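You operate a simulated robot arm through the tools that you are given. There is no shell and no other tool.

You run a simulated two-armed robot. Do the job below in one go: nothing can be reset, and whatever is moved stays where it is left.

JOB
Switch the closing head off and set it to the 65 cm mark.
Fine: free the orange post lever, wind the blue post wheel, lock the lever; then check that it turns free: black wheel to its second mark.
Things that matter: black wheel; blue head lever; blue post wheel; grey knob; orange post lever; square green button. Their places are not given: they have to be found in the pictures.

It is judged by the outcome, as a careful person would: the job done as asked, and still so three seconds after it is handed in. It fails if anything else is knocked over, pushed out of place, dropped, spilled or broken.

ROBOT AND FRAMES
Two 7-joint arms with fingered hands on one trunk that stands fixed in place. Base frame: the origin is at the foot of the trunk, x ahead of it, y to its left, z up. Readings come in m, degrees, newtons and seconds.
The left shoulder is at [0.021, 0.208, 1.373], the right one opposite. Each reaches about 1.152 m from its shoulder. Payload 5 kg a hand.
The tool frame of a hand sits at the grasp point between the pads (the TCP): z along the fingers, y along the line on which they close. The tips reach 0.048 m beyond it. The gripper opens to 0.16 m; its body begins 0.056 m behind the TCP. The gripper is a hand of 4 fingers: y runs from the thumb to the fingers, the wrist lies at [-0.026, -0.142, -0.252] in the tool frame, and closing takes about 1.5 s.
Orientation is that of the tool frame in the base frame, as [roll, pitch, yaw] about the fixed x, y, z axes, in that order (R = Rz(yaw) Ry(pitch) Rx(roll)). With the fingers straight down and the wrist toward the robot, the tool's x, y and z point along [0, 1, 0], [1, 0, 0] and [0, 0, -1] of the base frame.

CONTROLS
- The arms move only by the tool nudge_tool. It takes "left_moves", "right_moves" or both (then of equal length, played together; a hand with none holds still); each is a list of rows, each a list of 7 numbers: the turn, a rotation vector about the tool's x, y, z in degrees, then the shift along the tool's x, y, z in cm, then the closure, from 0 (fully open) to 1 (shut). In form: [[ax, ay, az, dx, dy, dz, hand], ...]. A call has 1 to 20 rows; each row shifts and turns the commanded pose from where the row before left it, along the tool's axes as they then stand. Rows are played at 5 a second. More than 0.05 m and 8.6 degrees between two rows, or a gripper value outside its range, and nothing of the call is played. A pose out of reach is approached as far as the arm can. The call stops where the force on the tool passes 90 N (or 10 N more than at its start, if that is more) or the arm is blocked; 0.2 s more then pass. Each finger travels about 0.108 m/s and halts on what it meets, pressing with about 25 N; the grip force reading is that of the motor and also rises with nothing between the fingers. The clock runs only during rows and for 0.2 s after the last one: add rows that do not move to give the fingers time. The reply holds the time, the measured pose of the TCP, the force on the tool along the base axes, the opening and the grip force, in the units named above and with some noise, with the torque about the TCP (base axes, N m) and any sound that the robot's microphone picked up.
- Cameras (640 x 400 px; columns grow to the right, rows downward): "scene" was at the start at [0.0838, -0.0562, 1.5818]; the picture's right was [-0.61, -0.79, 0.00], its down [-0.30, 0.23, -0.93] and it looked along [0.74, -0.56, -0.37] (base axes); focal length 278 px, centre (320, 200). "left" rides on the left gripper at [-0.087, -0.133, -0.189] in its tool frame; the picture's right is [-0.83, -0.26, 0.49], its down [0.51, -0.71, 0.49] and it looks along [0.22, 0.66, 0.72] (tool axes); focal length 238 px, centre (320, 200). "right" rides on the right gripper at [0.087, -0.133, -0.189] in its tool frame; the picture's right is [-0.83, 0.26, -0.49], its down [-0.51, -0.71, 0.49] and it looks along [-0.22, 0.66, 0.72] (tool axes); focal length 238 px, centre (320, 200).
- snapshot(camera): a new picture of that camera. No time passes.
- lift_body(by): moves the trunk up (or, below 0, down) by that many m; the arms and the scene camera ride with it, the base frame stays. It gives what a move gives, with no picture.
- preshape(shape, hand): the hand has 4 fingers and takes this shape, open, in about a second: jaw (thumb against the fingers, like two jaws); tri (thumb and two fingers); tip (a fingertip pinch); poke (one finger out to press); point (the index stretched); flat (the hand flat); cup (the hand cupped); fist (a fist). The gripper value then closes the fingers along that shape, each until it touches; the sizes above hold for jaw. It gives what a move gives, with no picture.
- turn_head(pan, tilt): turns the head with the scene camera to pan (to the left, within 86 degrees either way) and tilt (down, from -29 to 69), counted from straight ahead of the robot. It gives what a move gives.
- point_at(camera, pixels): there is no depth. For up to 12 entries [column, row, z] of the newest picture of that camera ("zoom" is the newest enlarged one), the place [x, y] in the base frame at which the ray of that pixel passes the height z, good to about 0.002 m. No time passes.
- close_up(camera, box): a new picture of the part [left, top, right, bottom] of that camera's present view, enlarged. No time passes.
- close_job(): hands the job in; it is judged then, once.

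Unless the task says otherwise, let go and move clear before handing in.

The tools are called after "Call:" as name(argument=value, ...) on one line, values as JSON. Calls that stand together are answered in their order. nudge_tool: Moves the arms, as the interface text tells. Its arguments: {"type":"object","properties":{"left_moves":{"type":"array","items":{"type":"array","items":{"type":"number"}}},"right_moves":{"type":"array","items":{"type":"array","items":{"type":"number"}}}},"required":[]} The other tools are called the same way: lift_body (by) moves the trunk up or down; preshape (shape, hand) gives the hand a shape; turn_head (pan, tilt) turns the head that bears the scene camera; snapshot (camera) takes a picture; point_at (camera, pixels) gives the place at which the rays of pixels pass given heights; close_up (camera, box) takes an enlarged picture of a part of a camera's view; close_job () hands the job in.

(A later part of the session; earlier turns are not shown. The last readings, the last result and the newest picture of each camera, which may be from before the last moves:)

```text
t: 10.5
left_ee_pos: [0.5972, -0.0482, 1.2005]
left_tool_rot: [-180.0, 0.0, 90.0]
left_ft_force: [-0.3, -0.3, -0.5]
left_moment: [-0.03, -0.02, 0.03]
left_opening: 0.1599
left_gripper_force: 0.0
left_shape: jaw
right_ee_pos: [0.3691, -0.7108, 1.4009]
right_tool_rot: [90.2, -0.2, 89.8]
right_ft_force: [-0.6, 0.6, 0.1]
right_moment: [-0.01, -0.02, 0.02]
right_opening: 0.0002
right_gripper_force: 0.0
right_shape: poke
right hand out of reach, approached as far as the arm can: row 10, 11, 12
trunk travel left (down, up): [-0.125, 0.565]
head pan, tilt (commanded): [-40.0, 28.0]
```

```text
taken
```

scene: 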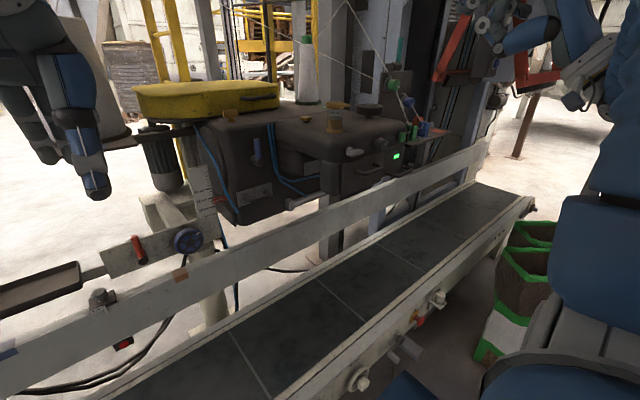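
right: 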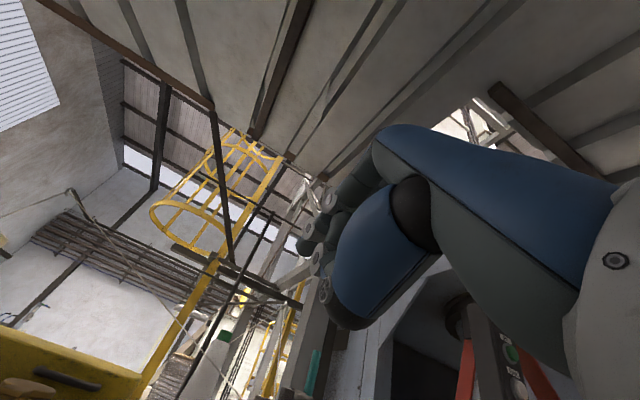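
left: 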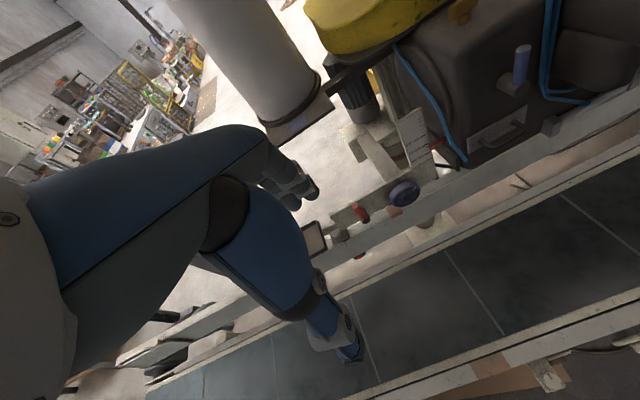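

The right hand now points along +x at (0.369,-0.711,1.401) and appears at the top right of the scene (520,35). I'll zoom on it to see the poking finger.

Call:
close_up(camera="scene", box=[440, 0, 600, 120])

Call:
close_up(camera="right", box=[280, 160, 400, 340])

Call:
turn_head(pan=-55, tilt=15)

Call:
snapshot(camera="scene")

```text
3.33 times, centred on (520, 60) of scene
```

zoom: 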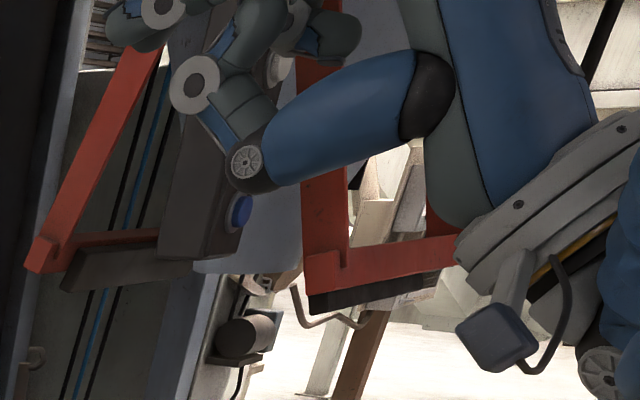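

```text
2.22 times, centred on (340, 250) of right
```

zoom: 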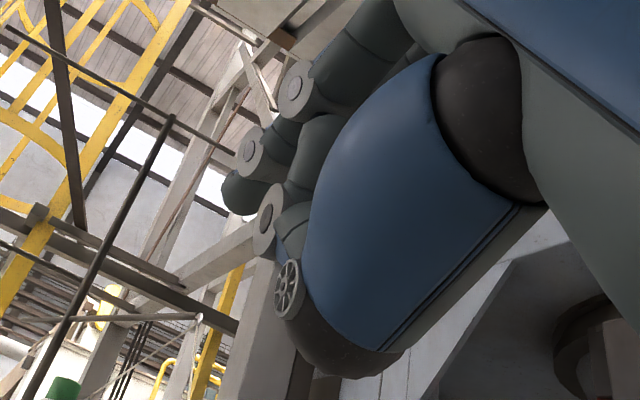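

```text
t: 11.3
left_ee_pos: [0.5984, -0.049, 1.2013]
left_tool_rot: [180.0, 0.0, 90.1]
left_ft_force: [-0.3, -1.0, 0.8]
left_moment: [-0.02, 0.03, 0.0]
left_opening: 0.1595
left_gripper_force: 0.1
left_shape: jaw
right_ee_pos: [0.3698, -0.7109, 1.4017]
right_tool_rot: [90.2, -0.1, 89.8]
right_ft_force: [-0.2, 0.5, -0.6]
right_moment: [-0.01, 0.0, 0.0]
right_opening: 0.0002
right_gripper_force: 0.0
right_shape: poke
trunk travel left (down, up): [-0.125, 0.565]
head pan, tilt (commanded): [-55.0, 15.0]
```

```text
taken
```

scene: 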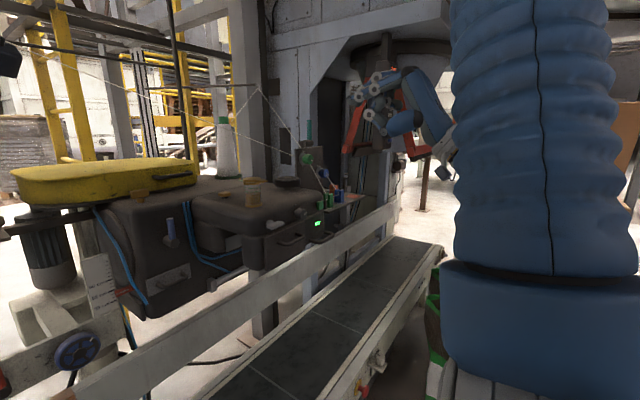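

The hand is now at (385,100) in the scene; I'll zoom on it to see which finger is out and where its tip is.

Call:
close_up(camera="scene", box=[330, 50, 470, 170])

```text
3.33 times, centred on (400, 110) of scene
```

zoom: 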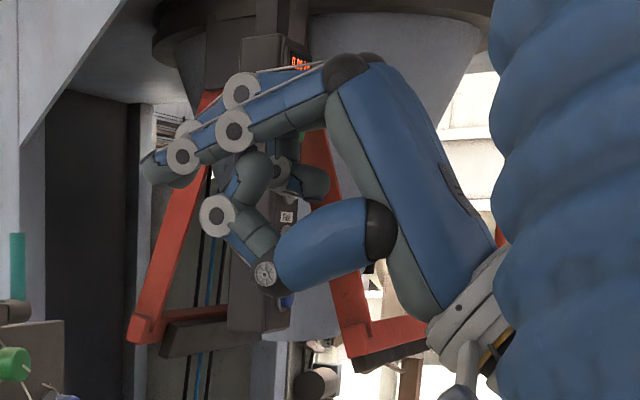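

The extended finger's tip shows at zoom (147,168). I'll get its ray and cross it with the right camera's view of the tip.

Call:
point_at(camera="zoom", pixels=[[147, 168, 1.42], [147, 168, 1.4], [147, 168, 1.39], [147, 168, 1.38], [147, 168, 1.37], [147, 168, 1.36]])

Call:
point_at(camera="right", pixels=[[301, 248, 1.45], [301, 248, 1.42], [301, 248, 1.4], [301, 248, 1.38], [307, 275, 1.4], [320, 220, 1.4]])

Call:
close_up(camera="right", box=[290, 180, 370, 330])

```text
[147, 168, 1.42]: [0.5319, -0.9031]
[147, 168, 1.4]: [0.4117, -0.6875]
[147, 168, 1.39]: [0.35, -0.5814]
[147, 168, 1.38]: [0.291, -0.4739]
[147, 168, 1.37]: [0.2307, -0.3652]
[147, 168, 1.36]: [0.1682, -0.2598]
```

```text
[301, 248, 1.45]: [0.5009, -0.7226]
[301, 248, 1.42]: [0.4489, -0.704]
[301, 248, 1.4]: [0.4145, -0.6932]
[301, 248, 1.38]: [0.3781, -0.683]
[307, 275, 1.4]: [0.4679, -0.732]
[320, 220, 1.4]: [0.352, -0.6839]
```

```text
2.67 times, centred on (330, 255) of right
```

zoom: 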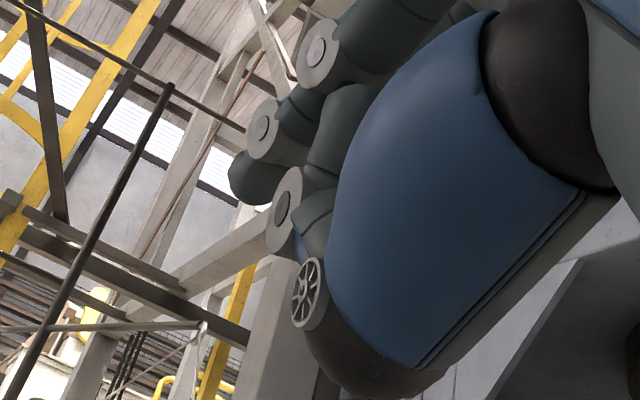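

The tip lies about 4.5 cm beyond the TCP and 2.1 cm to the left of it (tool x +0.021), so pressing the button means a TCP at about (0.47,-0.748,1.114). I'll lower the hand in front of the panel, staying clear of it at x≈0.38.

Call:
nudge_tool(right_moves=[[0, 0, 0, 0, 0, 3, 0], [0, 0, 0, -2, 0, 3, 0], [0, 0, 0, -2, -3, 0, 0], [0, 0, 0, 0, -3, 0, 0], [0, 0, 0, 0, -3, 0, 0], [0, 0, 0, 0, -3, 0, 0]])

```text
t: 12.7
left_ee_pos: [0.5972, -0.0485, 1.2008]
left_tool_rot: [179.9, 0.0, 89.9]
left_ft_force: [-0.3, 0.5, -0.5]
left_moment: [0.08, -0.03, 0.01]
left_opening: 0.1598
left_gripper_force: 0.1
left_shape: jaw
right_ee_pos: [0.4277, -0.7523, 1.2824]
right_tool_rot: [90.0, -0.1, 89.9]
right_ft_force: [-0.6, -0.2, -0.1]
right_moment: [-0.03, 0.03, 0.05]
right_opening: 0.0
right_gripper_force: 0.0
right_shape: poke
trunk travel left (down, up): [-0.125, 0.565]
head pan, tilt (commanded): [-55.0, 15.0]
```

The hand followed exactly: now at (0.428,-0.752,1.282). I'll draw back 3 cm and lower 17 cm to the button's height.

Call:
nudge_tool(right_moves=[[0, 0, 0, 0, -2.8, -1.5, 0], [0, 0, 0, 0.4, -2.8, -1.5, 0], [0, 0, 0, 0, -2.8, 0, 0], [0, 0, 0, 0, -2.8, 0, 0], [0, 0, 0, 0, -2.8, 0, 0], [0, 0, 0, 0, -2.8, 0, 0]])

Call:
turn_head(pan=-48, tilt=18)

Call:
snapshot(camera="scene")

Call:
snapshot(camera="right")

```text
t: 14.1
left_ee_pos: [0.5985, -0.048, 1.2]
left_tool_rot: [-179.9, -0.1, 90.0]
left_ft_force: [-0.9, -1.4, -0.1]
left_moment: [0.05, 0.05, -0.01]
left_opening: 0.1594
left_gripper_force: 0.1
left_shape: jaw
right_ee_pos: [0.42, -0.756, 1.1121]
right_tool_rot: [90.2, -0.1, 90.0]
right_ft_force: [-0.3, -1.2, 0.0]
right_moment: [-0.02, -0.02, 0.03]
right_opening: 0.0
right_gripper_force: 0.0
right_shape: poke
right hand out of reach, approached as far as the arm can: row 2, 4
trunk travel left (down, up): [-0.125, 0.565]
head pan, tilt (commanded): [-55.0, 15.0]
```

```text
t: 14.8
left_ee_pos: [0.5971, -0.0478, 1.201]
left_tool_rot: [180.0, 0.1, 90.0]
left_ft_force: [-0.4, -0.3, 0.3]
left_moment: [0.02, 0.02, -0.01]
left_opening: 0.1595
left_gripper_force: 0.1
left_shape: jaw
right_ee_pos: [0.4196, -0.7543, 1.1143]
right_tool_rot: [90.0, 0.0, 90.0]
right_ft_force: [1.0, -0.1, -0.8]
right_moment: [-0.01, 0.03, 0.02]
right_opening: 0.0
right_gripper_force: 0.0
right_shape: poke
trunk travel left (down, up): [-0.125, 0.565]
head pan, tilt (commanded): [-48.0, 18.0]
```

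```text
taken
```

scene: 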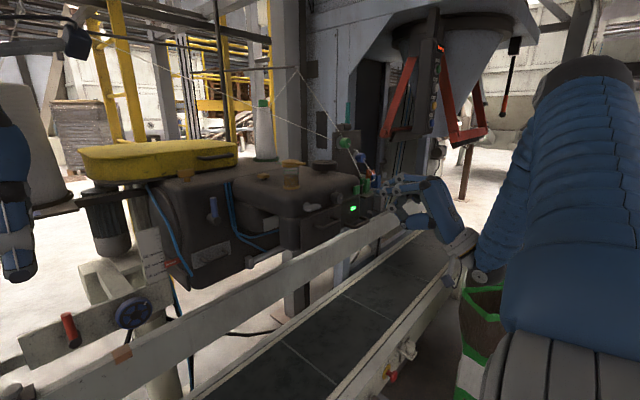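

```text
taken
```

right: 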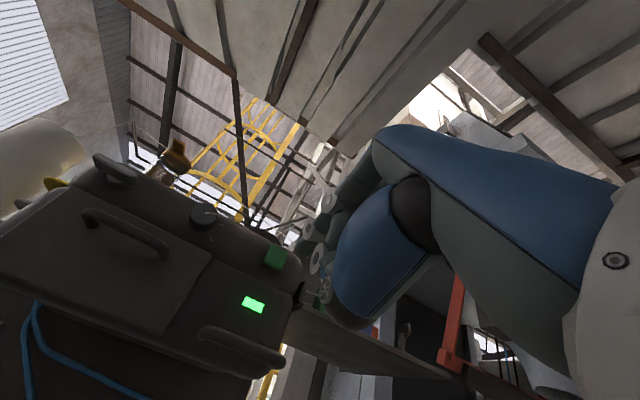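

The finger is in front of the panel; the button shows at (275,257) in the right view and the hand at (400,190) in the scene. I'll enlarge both to see whether the tip lines up with the button.

Call:
close_up(camera="scene", box=[330, 150, 450, 240])

Call:
close_up(camera="right", box=[170, 180, 350, 310])

```text
4.44 times, centred on (390, 195) of scene
```

zoom: 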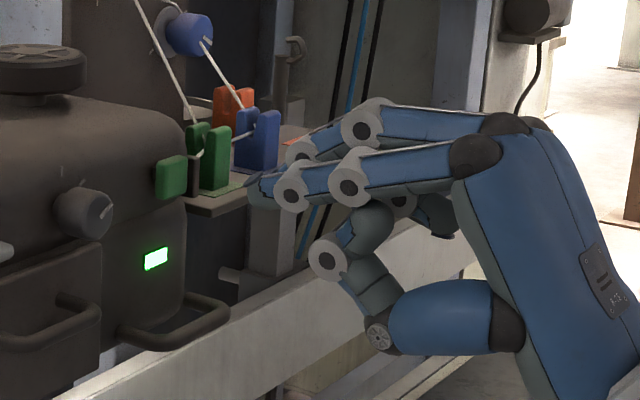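

```text
3.08 times, centred on (260, 245) of right
```

zoom: 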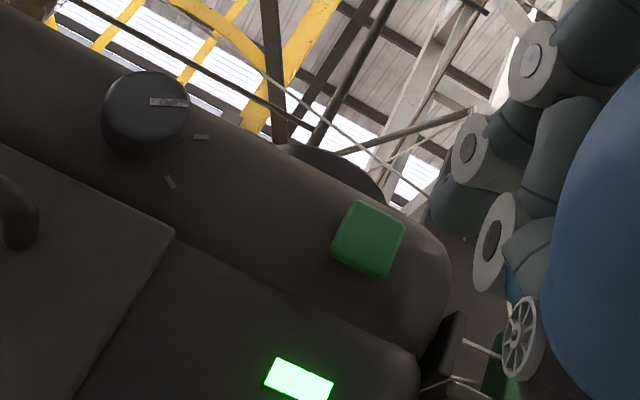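

The index tip appears at zoom (250,190), with the button at zoom (171,178). I'll check the tip's place by its ray before pressing.

Call:
close_up(camera="scene", box=[360, 170, 420, 210])

Call:
point_at(camera="scene", pixels=[[374, 193, 1.114], [374, 193, 1.1], [374, 193, 1.125], [356.5, 190, 1.114], [356.5, 190, 1.12]])

```text
10.00 times, centred on (390, 190) of scene
```

zoom: 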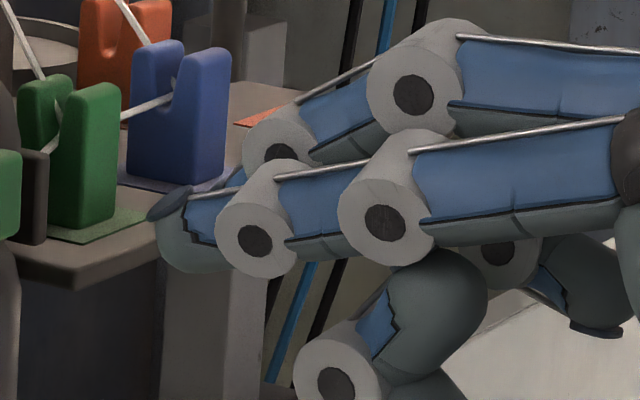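

```text
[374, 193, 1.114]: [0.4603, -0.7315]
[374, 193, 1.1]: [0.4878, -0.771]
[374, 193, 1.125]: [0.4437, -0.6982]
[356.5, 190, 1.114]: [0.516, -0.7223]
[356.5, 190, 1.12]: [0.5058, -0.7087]
```

The tip is at about (0.463,-0.732,1.114), nearly in line with the button at (0.518,-0.727,1.114). I'll shift 0.5 cm left and advance 4.3 cm, just short of contact.

Call:
nudge_tool(right_moves=[[0, 0, 0, 0.5, 0, 1.5, 0], [0, 0, 0, 0, 0, 1.5, 0], [0, 0, 0, 0, 0, 1.3, 0]])

Call:
close_up(camera="scene", box=[330, 165, 410, 215])

Call:
close_up(camera="right", box=[170, 180, 350, 310])

```text
t: 15.6
left_ee_pos: [0.5984, -0.0484, 1.2009]
left_tool_rot: [180.0, 0.0, 90.2]
left_ft_force: [0.6, 1.0, 0.4]
left_moment: [-0.02, 0.04, -0.02]
left_opening: 0.1597
left_gripper_force: 0.0
left_shape: jaw
right_ee_pos: [0.4631, -0.7465, 1.1142]
right_tool_rot: [90.1, 0.0, 89.9]
right_ft_force: [-0.8, 0.4, -0.2]
right_moment: [0.02, -0.02, 0.02]
right_opening: 0.0
right_gripper_force: 0.1
right_shape: poke
trunk travel left (down, up): [-0.125, 0.565]
head pan, tilt (commanded): [-48.0, 18.0]
```

```text
8.00 times, centred on (370, 190) of scene
```

zoom: 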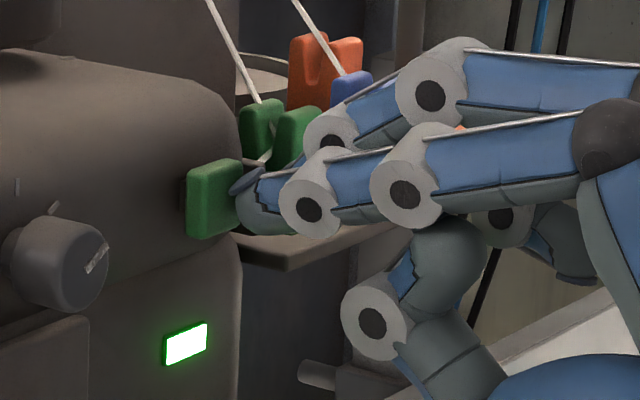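

```text
3.08 times, centred on (260, 245) of right
```

zoom: 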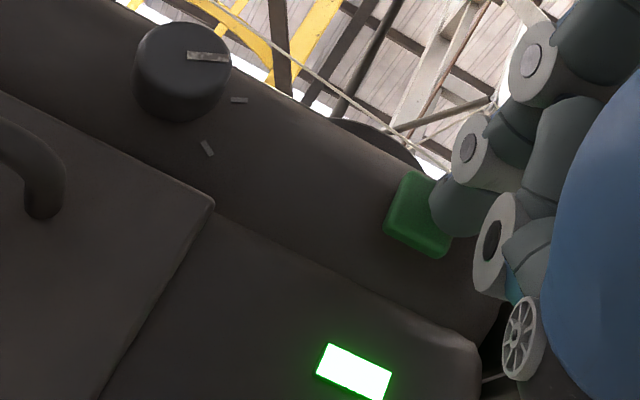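

The tip sits right in front of the button (zoom (240,195) against the button at (213,198)). I'll push in small steps and watch force and lamp.

Call:
nudge_tool(right_moves=[[0, 0, 0, 0, 0, 0.4, 0], [0, 0, 0, 0, 0, 0.4, 0], [0, 0, 0, 0, 0, 0.3, 0]])

Call:
close_up(camera="scene", box=[330, 165, 410, 215])

```text
t: 16.4
left_ee_pos: [0.5959, -0.0483, 1.2006]
left_tool_rot: [179.9, 0.0, 89.9]
left_ft_force: [-0.1, 0.3, 1.2]
left_moment: [0.0, 0.02, 0.01]
left_opening: 0.1597
left_gripper_force: 0.1
left_shape: jaw
right_ee_pos: [0.4718, -0.7482, 1.1148]
right_tool_rot: [90.0, -0.1, 89.9]
right_ft_force: [-21.7, 1.8, -3.0]
right_moment: [-0.03, 0.02, 0.35]
right_opening: 0.0001
right_gripper_force: 0.0
right_shape: poke
trunk travel left (down, up): [-0.125, 0.565]
head pan, tilt (commanded): [-48.0, 18.0]
heard: click
```

```text
8.00 times, centred on (370, 190) of scene
```

zoom: 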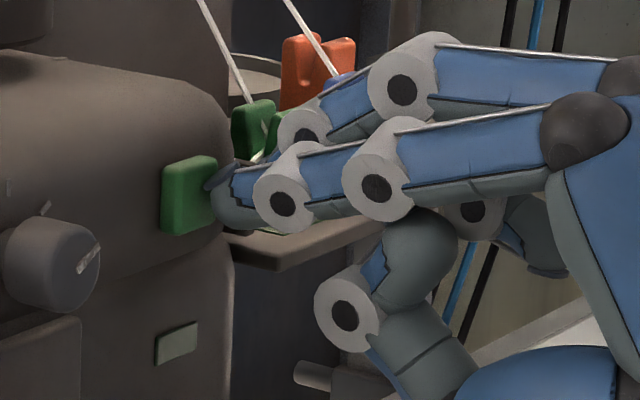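

A click was heard and the lamp went dark, so the head is off. I'll withdraw the finger straight back and confirm the lamp stays off.

Call:
nudge_tool(right_moves=[[0, 0, 0, 0, 0, -1, 0], [0, 0, 0, 0, 0, -2, 0], [0, 0, 0, 0, 0, -2, 0], [0, 0, 0, 0, 0, -1, 0]])

Call:
close_up(camera="scene", box=[310, 150, 410, 215])

Call:
snapshot(camera="right")

```text
t: 17.4
left_ee_pos: [0.5969, -0.047, 1.2013]
left_tool_rot: [179.9, 0.0, 90.0]
left_ft_force: [-0.2, 0.1, 0.3]
left_moment: [-0.01, -0.02, 0.0]
left_opening: 0.1597
left_gripper_force: 0.1
left_shape: jaw
right_ee_pos: [0.4167, -0.745, 1.115]
right_tool_rot: [90.1, 0.0, 89.9]
right_ft_force: [-0.1, 0.8, -0.2]
right_moment: [0.03, 0.0, 0.0]
right_opening: 0.0
right_gripper_force: 0.1
right_shape: poke
right hand out of reach, approached as far as the arm can: row 4
trunk travel left (down, up): [-0.125, 0.565]
head pan, tilt (commanded): [-48.0, 18.0]
```

```text
6.15 times, centred on (360, 182) of scene
```

zoom: 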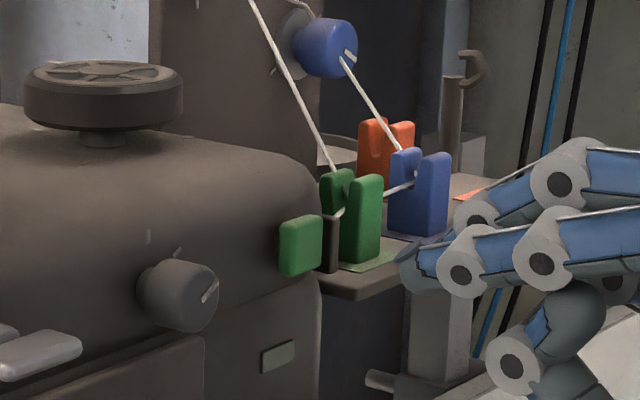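

```text
taken
```

right: 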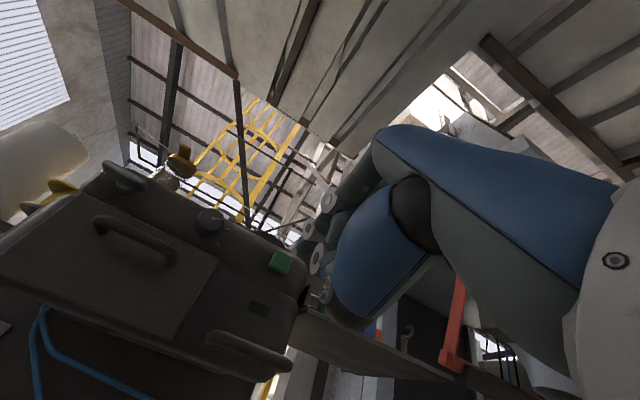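

The lamp stays dark, so the head is switched off. Next the post: I'll turn the head toward the orange lever and blue wheel and take left and scene pictures.

Call:
turn_head(pan=-12, tilt=35)

Call:
snapshot(camera="scene")

Call:
snapshot(camera="left")

```text
t: 18.4
left_ee_pos: [0.5971, -0.047, 1.2009]
left_tool_rot: [-179.9, 0.0, 90.0]
left_ft_force: [0.4, -0.1, 0.4]
left_moment: [0.02, 0.03, -0.02]
left_opening: 0.1596
left_gripper_force: 0.0
left_shape: jaw
right_ee_pos: [0.4168, -0.7463, 1.114]
right_tool_rot: [90.2, 0.0, 90.0]
right_ft_force: [0.3, -0.2, -0.2]
right_moment: [-0.02, 0.0, 0.02]
right_opening: 0.0
right_gripper_force: 0.0
right_shape: poke
trunk travel left (down, up): [-0.125, 0.565]
head pan, tilt (commanded): [-12.0, 35.0]
```

```text
taken
```

scene: 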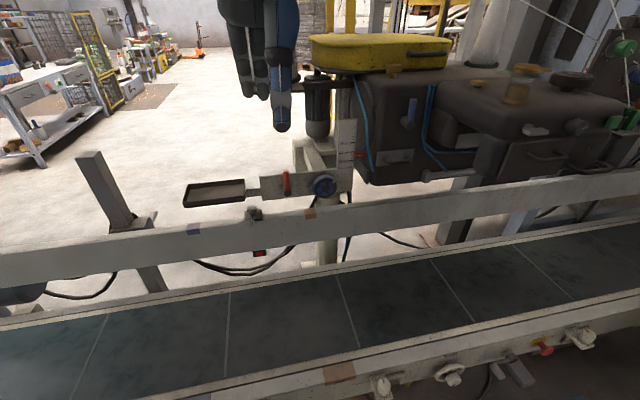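

```text
taken
```

left: 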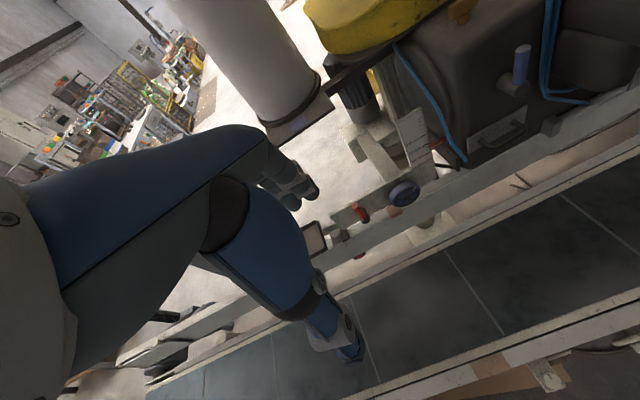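

The front view of the post is clear now: lever at (287,183), wheel at (324,186), scale at (346,140). I'll enlarge those from both cameras.

Call:
close_up(camera="scene", box=[240, 110, 390, 260])

Call:
close_up(camera="scene", box=[330, 115, 370, 175])

Call:
close_up(camera="left", box=[330, 160, 450, 250])

Call:
point_at(camera="zoom", pixels=[[393, 175, 0.9], [393, 175, 0.8], [150, 250, 0.9], [150, 250, 0.8], [178, 310, 0.9], [178, 310, 0.8], [110, 205, 0.95], [110, 205, 0.85]])

```text
2.67 times, centred on (315, 185) of scene
```

zoom: 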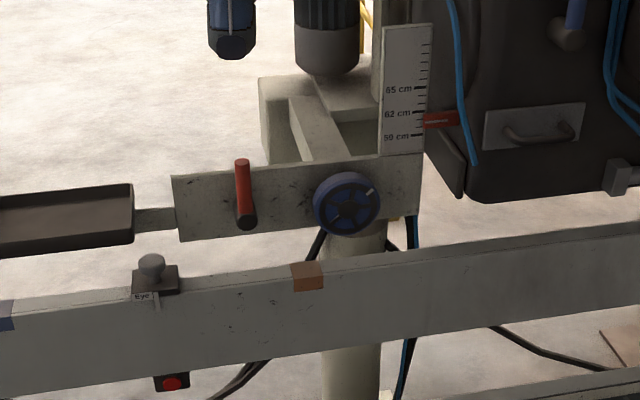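

```text
6.67 times, centred on (350, 145) of scene
```

zoom: 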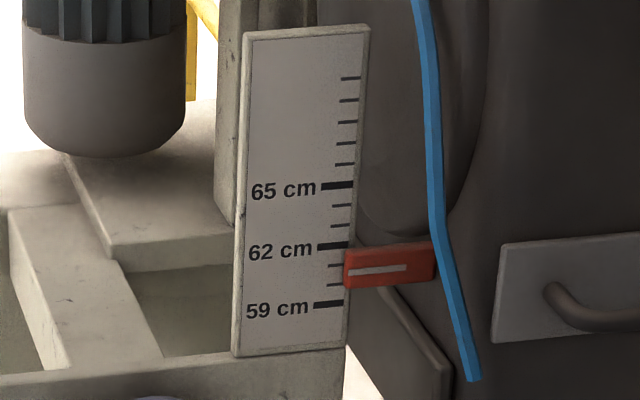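

```text
4.44 times, centred on (390, 205) of left
```

zoom: 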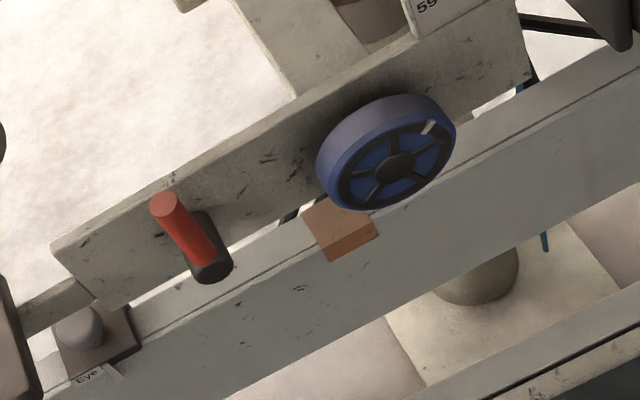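

```text
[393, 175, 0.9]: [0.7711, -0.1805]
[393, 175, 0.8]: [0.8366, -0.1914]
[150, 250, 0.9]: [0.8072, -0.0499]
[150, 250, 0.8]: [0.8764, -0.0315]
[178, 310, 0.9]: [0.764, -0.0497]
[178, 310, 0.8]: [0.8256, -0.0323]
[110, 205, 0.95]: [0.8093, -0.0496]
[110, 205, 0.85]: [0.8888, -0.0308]
```

The pointer's white line is at about 60.6 on the scale. I'll cross rays for the lever top, lever hub and wheel hub from the two pictures.

Call:
point_at(camera="zoom", pixels=[[163, 205, 0.95], [163, 205, 0.85], [213, 270, 0.9], [213, 270, 0.8], [397, 167, 0.9], [397, 167, 0.8], [320, 150, 0.85], [456, 115, 0.85], [385, 98, 0.85], [390, 211, 0.85]])

Call:
point_at(camera="scene", pixels=[[285.8, 170.8, 0.95], [285.8, 170.8, 0.85], [287.7, 193.2, 0.9], [287.7, 193.2, 0.8], [325.1, 188.7, 0.9], [325.1, 188.7, 0.8], [312.5, 189, 0.85], [337.5, 184, 0.85], [324, 175, 0.85], [326, 200, 0.85]])

```text
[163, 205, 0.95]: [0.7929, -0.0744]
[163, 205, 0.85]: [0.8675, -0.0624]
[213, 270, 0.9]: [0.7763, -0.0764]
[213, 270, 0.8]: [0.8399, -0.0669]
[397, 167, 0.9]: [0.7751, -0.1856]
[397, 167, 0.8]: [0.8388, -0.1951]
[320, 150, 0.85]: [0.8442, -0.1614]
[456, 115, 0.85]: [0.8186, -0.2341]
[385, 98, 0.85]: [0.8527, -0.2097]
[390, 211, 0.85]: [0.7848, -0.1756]
```

```text
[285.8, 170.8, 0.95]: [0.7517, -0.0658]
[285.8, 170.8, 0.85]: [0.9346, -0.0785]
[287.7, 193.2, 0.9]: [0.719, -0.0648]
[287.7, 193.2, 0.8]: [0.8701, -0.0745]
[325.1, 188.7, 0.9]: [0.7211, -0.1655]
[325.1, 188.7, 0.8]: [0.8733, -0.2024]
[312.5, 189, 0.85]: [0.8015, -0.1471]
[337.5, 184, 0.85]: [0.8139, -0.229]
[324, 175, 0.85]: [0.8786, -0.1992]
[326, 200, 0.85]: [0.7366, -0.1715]
```

Crossing rays gives the lever handle top at (0.821,-0.070,0.912), its hub at (0.818,-0.070,0.835), and the wheel hub at (0.814,-0.190,0.839), about 8.5 cm across. Only the left side is free for the lever to swing, so I'll use the right index (its leftmost finger) to push it left. First I'll clear the left hand to the left while raising and tilting the right hand to 45° down.

Call:
nudge_tool(left_moves=[[0, 0, 0, 4, 0, 0, 0], [0, 0, 0, 4, 0, 0, 0], [0, 0, 0, 4, 0, 0, 0], [0, 0, 0, 4, 0, 0, 0], [0, 0, 0, 4, 0, 0, 0], [0, 0, 0, 4, 0, 0, 0], [0, 0, 0, 2, -2, 0, 0], [0, 0, 0, 0, -2, 0, 0]], right_moves=[[7.5, 0, 0, 0, 2, -1, 0], [7.5, 0, 0, 0, 2, -1, 0], [7.5, 0, 0, 0, 2, -1, 0], [7.5, 0, 0, 0, 2, -1, 0], [7.5, 0, 0, 0, 2, -1, 0], [7.5, 0, 0, 0, 2, -1, 0], [0, 0, 0, 0, -1.5, -1.5, 0], [0, 0, 0, 0, -1.5, -1.5, 0]])

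Call:
snapshot(camera="scene")

```text
t: 20.2
left_ee_pos: [0.5592, 0.2128, 1.2004]
left_tool_rot: [-180.0, 0.0, 89.8]
left_ft_force: [0.0, 1.0, -0.6]
left_moment: [-0.07, -0.02, -0.01]
left_opening: 0.1597
left_gripper_force: 0.0
left_shape: jaw
right_ee_pos: [0.3572, -0.7474, 1.2465]
right_tool_rot: [135.1, 0.1, 90.1]
right_ft_force: [-0.8, 0.6, 1.4]
right_moment: [-0.04, 0.01, -0.05]
right_opening: 0.0
right_gripper_force: 0.1
right_shape: poke
trunk travel left (down, up): [-0.125, 0.565]
head pan, tilt (commanded): [-12.0, 35.0]
```

```text
taken
```

scene: 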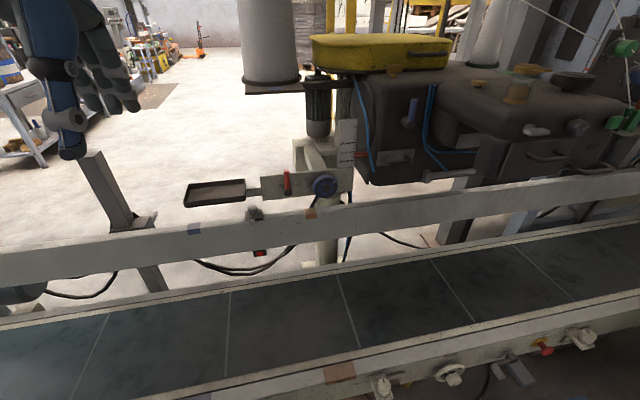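

The left hand is clear at (0.56,0.21,1.20) and the right is at (0.357,-0.747,1.247) tilted 45°. I'll carry the right hand left above the machine front and forward to about (0.65,-0.12,1.25).

Call:
nudge_tool(right_moves=[[0, 0, 0, 4.6, 0.64, 0.64, 0], [0, 0, 0, 4.6, 0.64, 0.64, 0], [0, 0, 0, 4.6, 0.64, 0.64, 0], [0, 0, 0, 4.6, 0.64, 0.64, 0], [0, 0, 0, 4.6, 0.64, 0.64, 0], [0, 0, 0, 4.6, 0.64, 0.64, 0], [0, 0, 0, 4.6, 0.64, 0.64, 0], [0, 0, 0, 3.8, 2.05, 2.05, 0], [0, 0, 0, 3.8, 2.05, 2.05, 0], [0, 0, 0, 3.8, 2.05, 2.05, 0], [0, 0, 0, 3.8, 2.05, 2.05, 0], [0, 0, 0, 3.8, 2.05, 2.05, 0], [0, 0, 0, 3.8, 2.05, 2.05, 0], [0, 0, 0, 3.8, 2.05, 2.05, 0], [0, 0, 0, 3.8, 2.05, 2.05, 0]])

Call:
snapshot(camera="scene")

Call:
snapshot(camera="right")

Call:
snapshot(camera="left")

```text
t: 23.4
left_ee_pos: [0.5603, 0.2116, 1.2004]
left_tool_rot: [-180.0, 0.0, 89.9]
left_ft_force: [1.1, 0.2, -0.9]
left_moment: [-0.06, 0.08, -0.02]
left_opening: 0.1598
left_gripper_force: 0.1
left_shape: jaw
right_ee_pos: [0.7119, -0.2459, 1.2043]
right_tool_rot: [135.2, 0.1, 89.8]
right_ft_force: [0.0, 0.8, 0.1]
right_moment: [-0.01, -0.01, -0.05]
right_opening: 0.0001
right_gripper_force: 0.0
right_shape: poke
right hand out of reach, approached as far as the arm can: row 6, 7, 8, 9, 10, 11, 12, 13
trunk travel left (down, up): [-0.125, 0.565]
head pan, tilt (commanded): [-12.0, 35.0]
```

```text
taken
```

scene: 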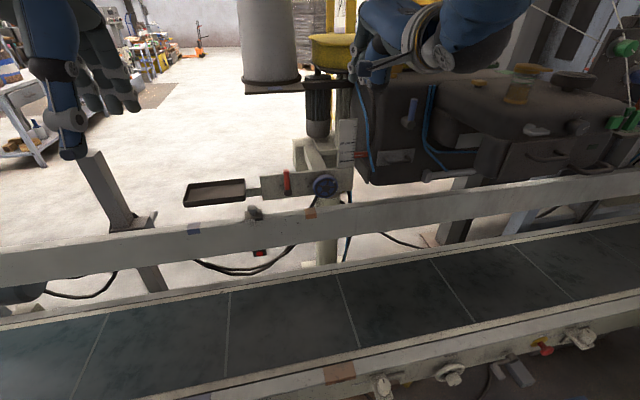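

```text
taken
```

right: 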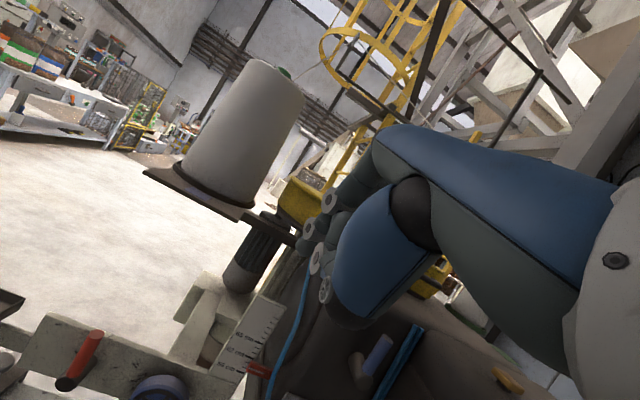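

```text
taken
```

left: 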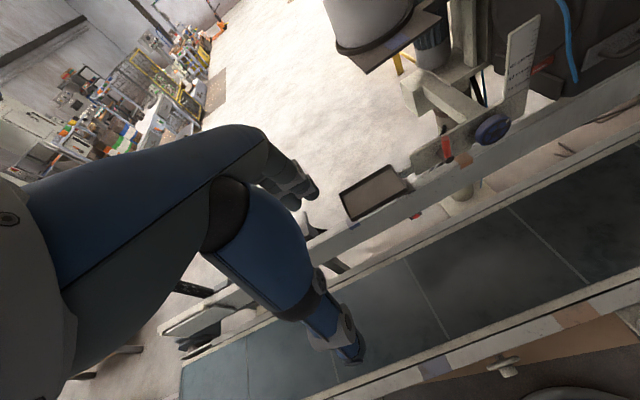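

The right hand ended at (0.712,-0.246,1.204), short of the goal because some poses on the way were out of reach, but nothing was touched. I'll continue left to y≈-0.12 at the same height.

Call:
nudge_tool(right_moves=[[0, 0, 0, 4.2, 0, 0, 0], [0, 0, 0, 4.2, 0, 0, 0], [0, 0, 0, 4.0, 0, 0, 0]])

Call:
snapshot(camera="scene")

Call:
snapshot(camera="right")

```text
t: 24.2
left_ee_pos: [0.5591, 0.2123, 1.201]
left_tool_rot: [-180.0, 0.1, 90.0]
left_ft_force: [0.0, 1.7, -0.3]
left_moment: [-0.23, -0.01, -0.02]
left_opening: 0.1597
left_gripper_force: 0.0
left_shape: jaw
right_ee_pos: [0.7272, -0.1303, 1.1916]
right_tool_rot: [135.1, 0.1, 90.1]
right_ft_force: [-0.1, 2.0, 0.2]
right_moment: [-0.11, 0.06, -0.14]
right_opening: 0.0
right_gripper_force: 0.0
right_shape: poke
right hand out of reach, approached as far as the arm can: row 1, 2
trunk travel left (down, up): [-0.125, 0.565]
head pan, tilt (commanded): [-12.0, 35.0]
```

```text
taken
```

scene: 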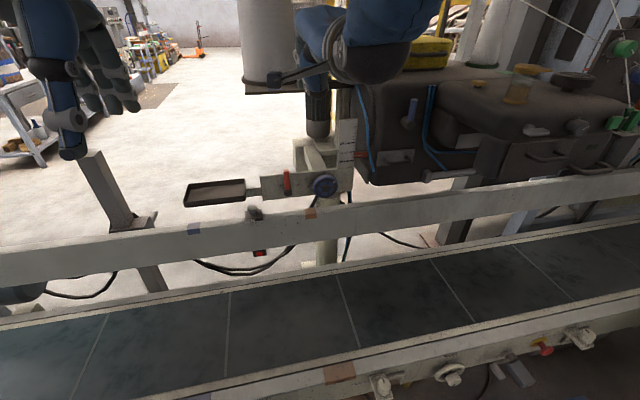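

```text
taken
```

right: 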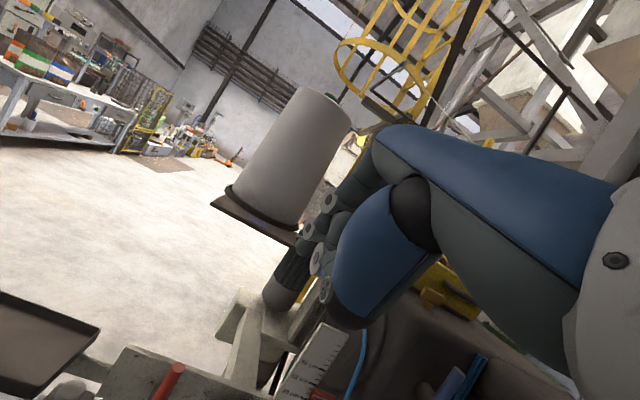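

The hand is at (0.727,-0.130,1.192), above and in front of the lever (350…(170,380) in the right view). I'll lower it straight down 19 cm and look again.

Call:
nudge_tool(right_moves=[[0, 0, 0, 0.2, -3.36, 3.36, 0], [0, 0, 0, 0.2, -3.36, 3.36, 0], [0, 0, 0, 0.2, -3.36, 3.36, 0], [0, 0, 0, 0.2, -3.36, 3.36, 0]])

Call:
snapshot(camera="scene")

Call:
snapshot(camera="right")

Call:
close_up(camera="left", box=[380, 60, 560, 210])

```text
t: 25.2
left_ee_pos: [0.5606, 0.2117, 1.1991]
left_tool_rot: [-179.8, -0.1, 90.0]
left_ft_force: [0.7, -0.2, -1.0]
left_moment: [-0.04, 0.08, -0.01]
left_opening: 0.1596
left_gripper_force: 0.0
left_shape: jaw
right_ee_pos: [0.7302, -0.1185, 0.9985]
right_tool_rot: [135.0, 0.0, 89.9]
right_ft_force: [-0.1, -0.5, 2.2]
right_moment: [0.01, 0.15, 0.04]
right_opening: 0.0002
right_gripper_force: 0.1
right_shape: poke
trunk travel left (down, up): [-0.125, 0.565]
head pan, tilt (commanded): [-12.0, 35.0]
```

```text
taken
```

scene: 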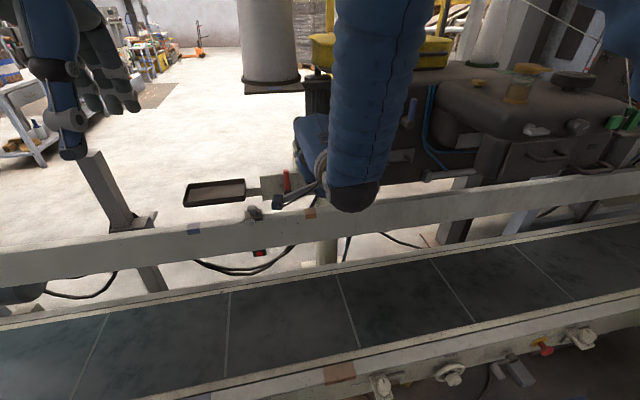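

```text
taken
```

right: 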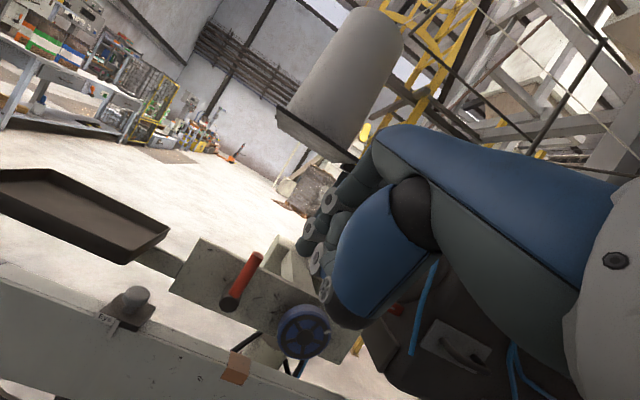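

```text
2.67 times, centred on (470, 135) of left
```

zoom: 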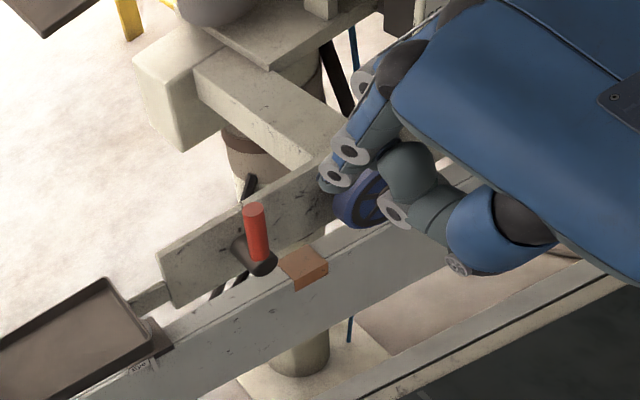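

The left camera shows the right index tip at zoom (328,185), to the right of the orange handle. I'll advance along the finger's direction toward a point just right of the handle, half of the way first.

Call:
nudge_tool(right_moves=[[0, 0, 0, 0, -0.18, 2.5, 0], [0, 0, 0, 0, -0.18, 2.5, 0], [0, 0, 0, 0, -0.18, 2.5, 0]])

Call:
close_up(camera="left", box=[400, 90, 540, 200])

Call:
close_up(camera="right", box=[180, 200, 380, 380])

```text
t: 26.0
left_ee_pos: [0.5604, 0.2106, 1.1996]
left_tool_rot: [-180.0, 0.0, 90.0]
left_ft_force: [0.0, -0.3, -0.2]
left_moment: [0.02, 0.12, 0.03]
left_opening: 0.16
left_gripper_force: 0.0
left_shape: jaw
right_ee_pos: [0.7781, -0.1205, 0.9406]
right_tool_rot: [135.1, -0.1, 90.0]
right_ft_force: [0.7, -0.9, 0.6]
right_moment: [0.01, 0.02, 0.03]
right_opening: 0.0
right_gripper_force: 0.1
right_shape: poke
trunk travel left (down, up): [-0.125, 0.565]
head pan, tilt (commanded): [-12.0, 35.0]
```

```text
3.64 times, centred on (470, 145) of left
```

zoom: 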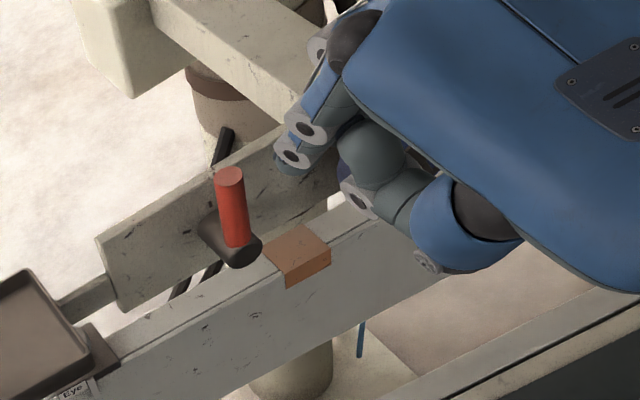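

```text
2.22 times, centred on (280, 290) of right
```

zoom: 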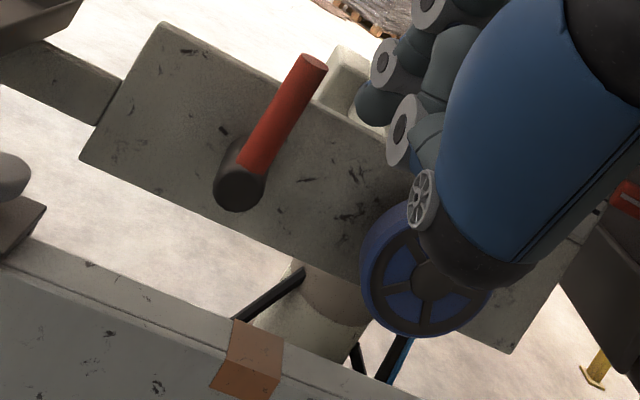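

The tip (left zoom (283,165)) is still a little above and right of the handle top (230,175). I'll advance 2.5 cm more along the finger and check.

Call:
nudge_tool(right_moves=[[0, 0, 0, 0, -0.1, 1.3, 0], [0, 0, 0, 0, -0.1, 1.2, 0]])

Call:
close_up(camera="left", box=[420, 100, 520, 190])

Call:
close_up(camera="right", box=[180, 200, 380, 380])

```text
t: 26.6
left_ee_pos: [0.5599, 0.2104, 1.2004]
left_tool_rot: [179.9, 0.0, 90.0]
left_ft_force: [0.0, 0.6, -0.3]
left_moment: [0.02, -0.03, 0.01]
left_opening: 0.1596
left_gripper_force: 0.0
left_shape: jaw
right_ee_pos: [0.7925, -0.1205, 0.9229]
right_tool_rot: [135.0, 0.0, 90.0]
right_ft_force: [-0.2, 0.5, 0.0]
right_moment: [0.01, 0.02, 0.05]
right_opening: 0.0
right_gripper_force: 0.1
right_shape: poke
trunk travel left (down, up): [-0.125, 0.565]
head pan, tilt (commanded): [-12.0, 35.0]
```

```text
4.44 times, centred on (470, 145) of left
```

zoom: 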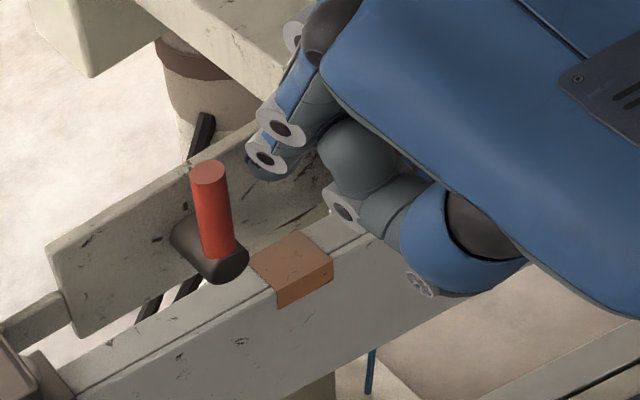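

```text
2.22 times, centred on (280, 290) of right
```

zoom: 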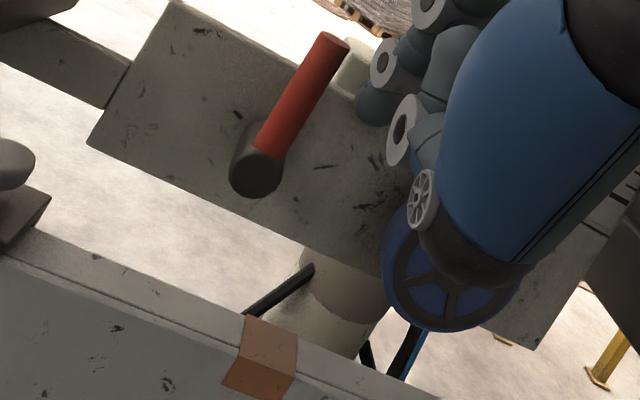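

The tip is now level with the handle's upper part and about 1 cm to its right. I'll push left in small steps and watch the force.

Call:
nudge_tool(right_moves=[[0, 0, 0, 0.8, 0, 0, 0], [0, 0, 0, 0.6, 0, 0, 0], [0, 0, 0, 0.6, 0, 0, 0], [0, 0, 0, 0.6, 0, 0, 0]])

Call:
close_up(camera="left", box=[420, 100, 520, 190])

```text
t: 27.6
left_ee_pos: [0.5597, 0.2111, 1.2002]
left_tool_rot: [180.0, 0.0, 90.0]
left_ft_force: [0.5, 0.7, -0.3]
left_moment: [0.01, -0.01, -0.01]
left_opening: 0.1599
left_gripper_force: 0.0
left_shape: jaw
right_ee_pos: [0.79, -0.0944, 0.9243]
right_tool_rot: [135.0, 0.0, 89.9]
right_ft_force: [-0.7, -0.4, 1.0]
right_moment: [-0.03, -0.02, -0.03]
right_opening: 0.0
right_gripper_force: 0.1
right_shape: poke
trunk travel left (down, up): [-0.125, 0.565]
head pan, tilt (commanded): [-12.0, 35.0]
```

```text
4.44 times, centred on (470, 145) of left
```

zoom: 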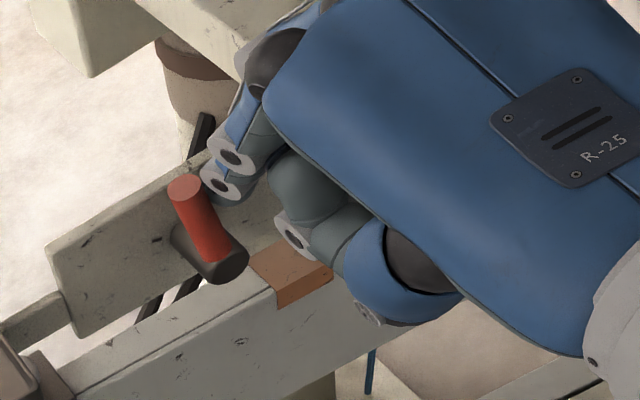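

The lever swings left easily (its top moved from zoom (208,168) to (185,188)) with almost no force. I'll follow its arc further.

Call:
nudge_tool(right_moves=[[0, 0, 0, 0.85, 0, 0, 0], [0, 0, 0, 0.85, 0, 0, 0], [0, 0, 0, 0.7, -0.14, 0.14, 0], [0, 0, 0, 0.7, -0.14, 0.14, 0], [0, 0, 0, 0.7, -0.28, 0.28, 0], [0, 0, 0, 0.7, -0.28, 0.28, 0]])

Call:
close_up(camera="left", box=[400, 100, 520, 200])

Call:
close_up(camera="right", box=[160, 180, 380, 380])

```text
t: 29.0
left_ee_pos: [0.5592, 0.2111, 1.2016]
left_tool_rot: [180.0, 0.0, 90.0]
left_ft_force: [0.2, 0.1, 0.5]
left_moment: [0.0, -0.02, 0.0]
left_opening: 0.1597
left_gripper_force: 0.0
left_shape: jaw
right_ee_pos: [0.7912, -0.0505, 0.9149]
right_tool_rot: [134.9, 0.0, 90.0]
right_ft_force: [0.2, -0.7, 0.5]
right_moment: [-0.06, 0.04, -0.03]
right_opening: 0.0
right_gripper_force: 0.1
right_shape: poke
trunk travel left (down, up): [-0.125, 0.565]
head pan, tilt (commanded): [-12.0, 35.0]
```

```text
4.00 times, centred on (460, 150) of left
```

zoom: 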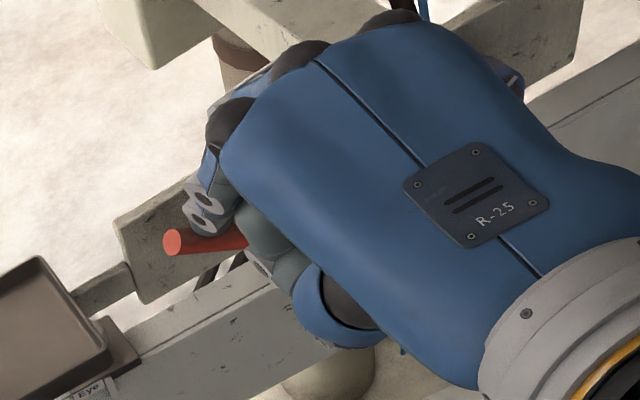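

```text
2.00 times, centred on (270, 280) of right
```

zoom: 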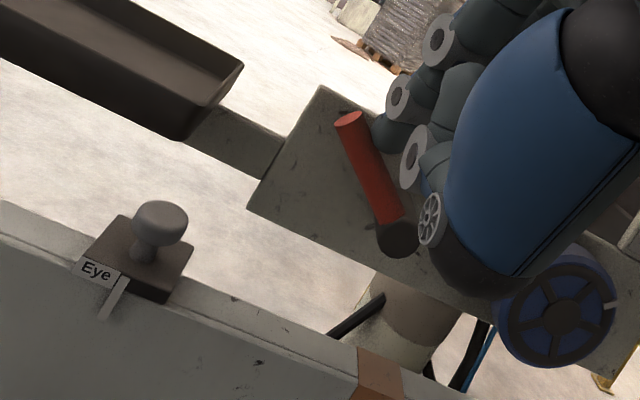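

The handle now leans about 50° left (right zoom: hub (395,235), top (350,120)). I'll keep following the arc down toward horizontal, watching for the stop.

Call:
nudge_tool(right_moves=[[0, 0, 0, 0.6, -0.35, 0.35, 0], [0, 0, 0, 0.5, -0.42, 0.42, 0], [0, 0, 0, 0.5, -0.42, 0.42, 0], [0, 0, 0, 0.4, -0.5, 0.5, 0], [0, 0, 0, 0.3, -0.5, 0.5, 0]])

Call:
close_up(camera="right", box=[160, 180, 380, 380])

Call:
close_up(camera="left", box=[400, 100, 520, 200])

```text
t: 30.2
left_ee_pos: [0.5538, 0.2094, 1.2057]
left_tool_rot: [179.7, -0.1, 89.9]
left_ft_force: [-0.5, -0.5, -0.4]
left_moment: [0.03, -0.04, 0.02]
left_opening: 0.1598
left_gripper_force: 0.1
left_shape: jaw
right_ee_pos: [0.7933, -0.0339, 0.898]
right_tool_rot: [133.5, -0.1, 89.6]
right_ft_force: [-20.5, -36.9, 64.9]
right_moment: [-0.16, -0.99, -0.57]
right_opening: 0.0
right_gripper_force: 0.2
right_shape: poke
trunk travel left (down, up): [-0.125, 0.565]
head pan, tilt (commanded): [-12.0, 35.0]
```

```text
2.00 times, centred on (270, 280) of right
```

zoom: 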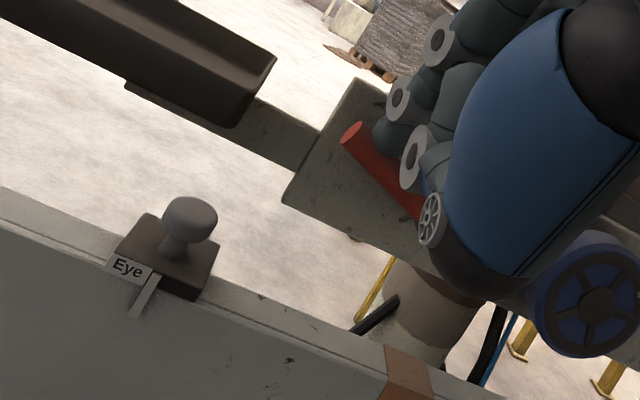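

```text
4.00 times, centred on (460, 150) of left
```

zoom: 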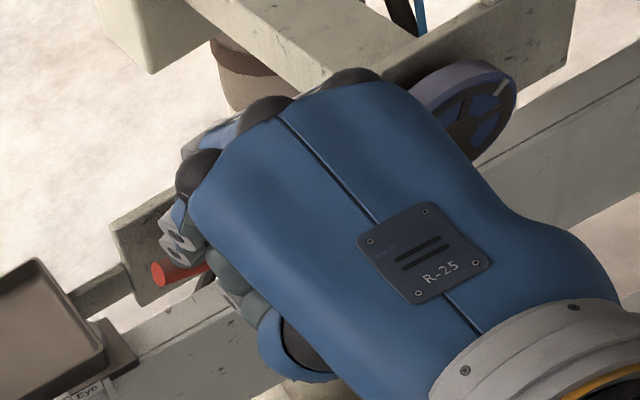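

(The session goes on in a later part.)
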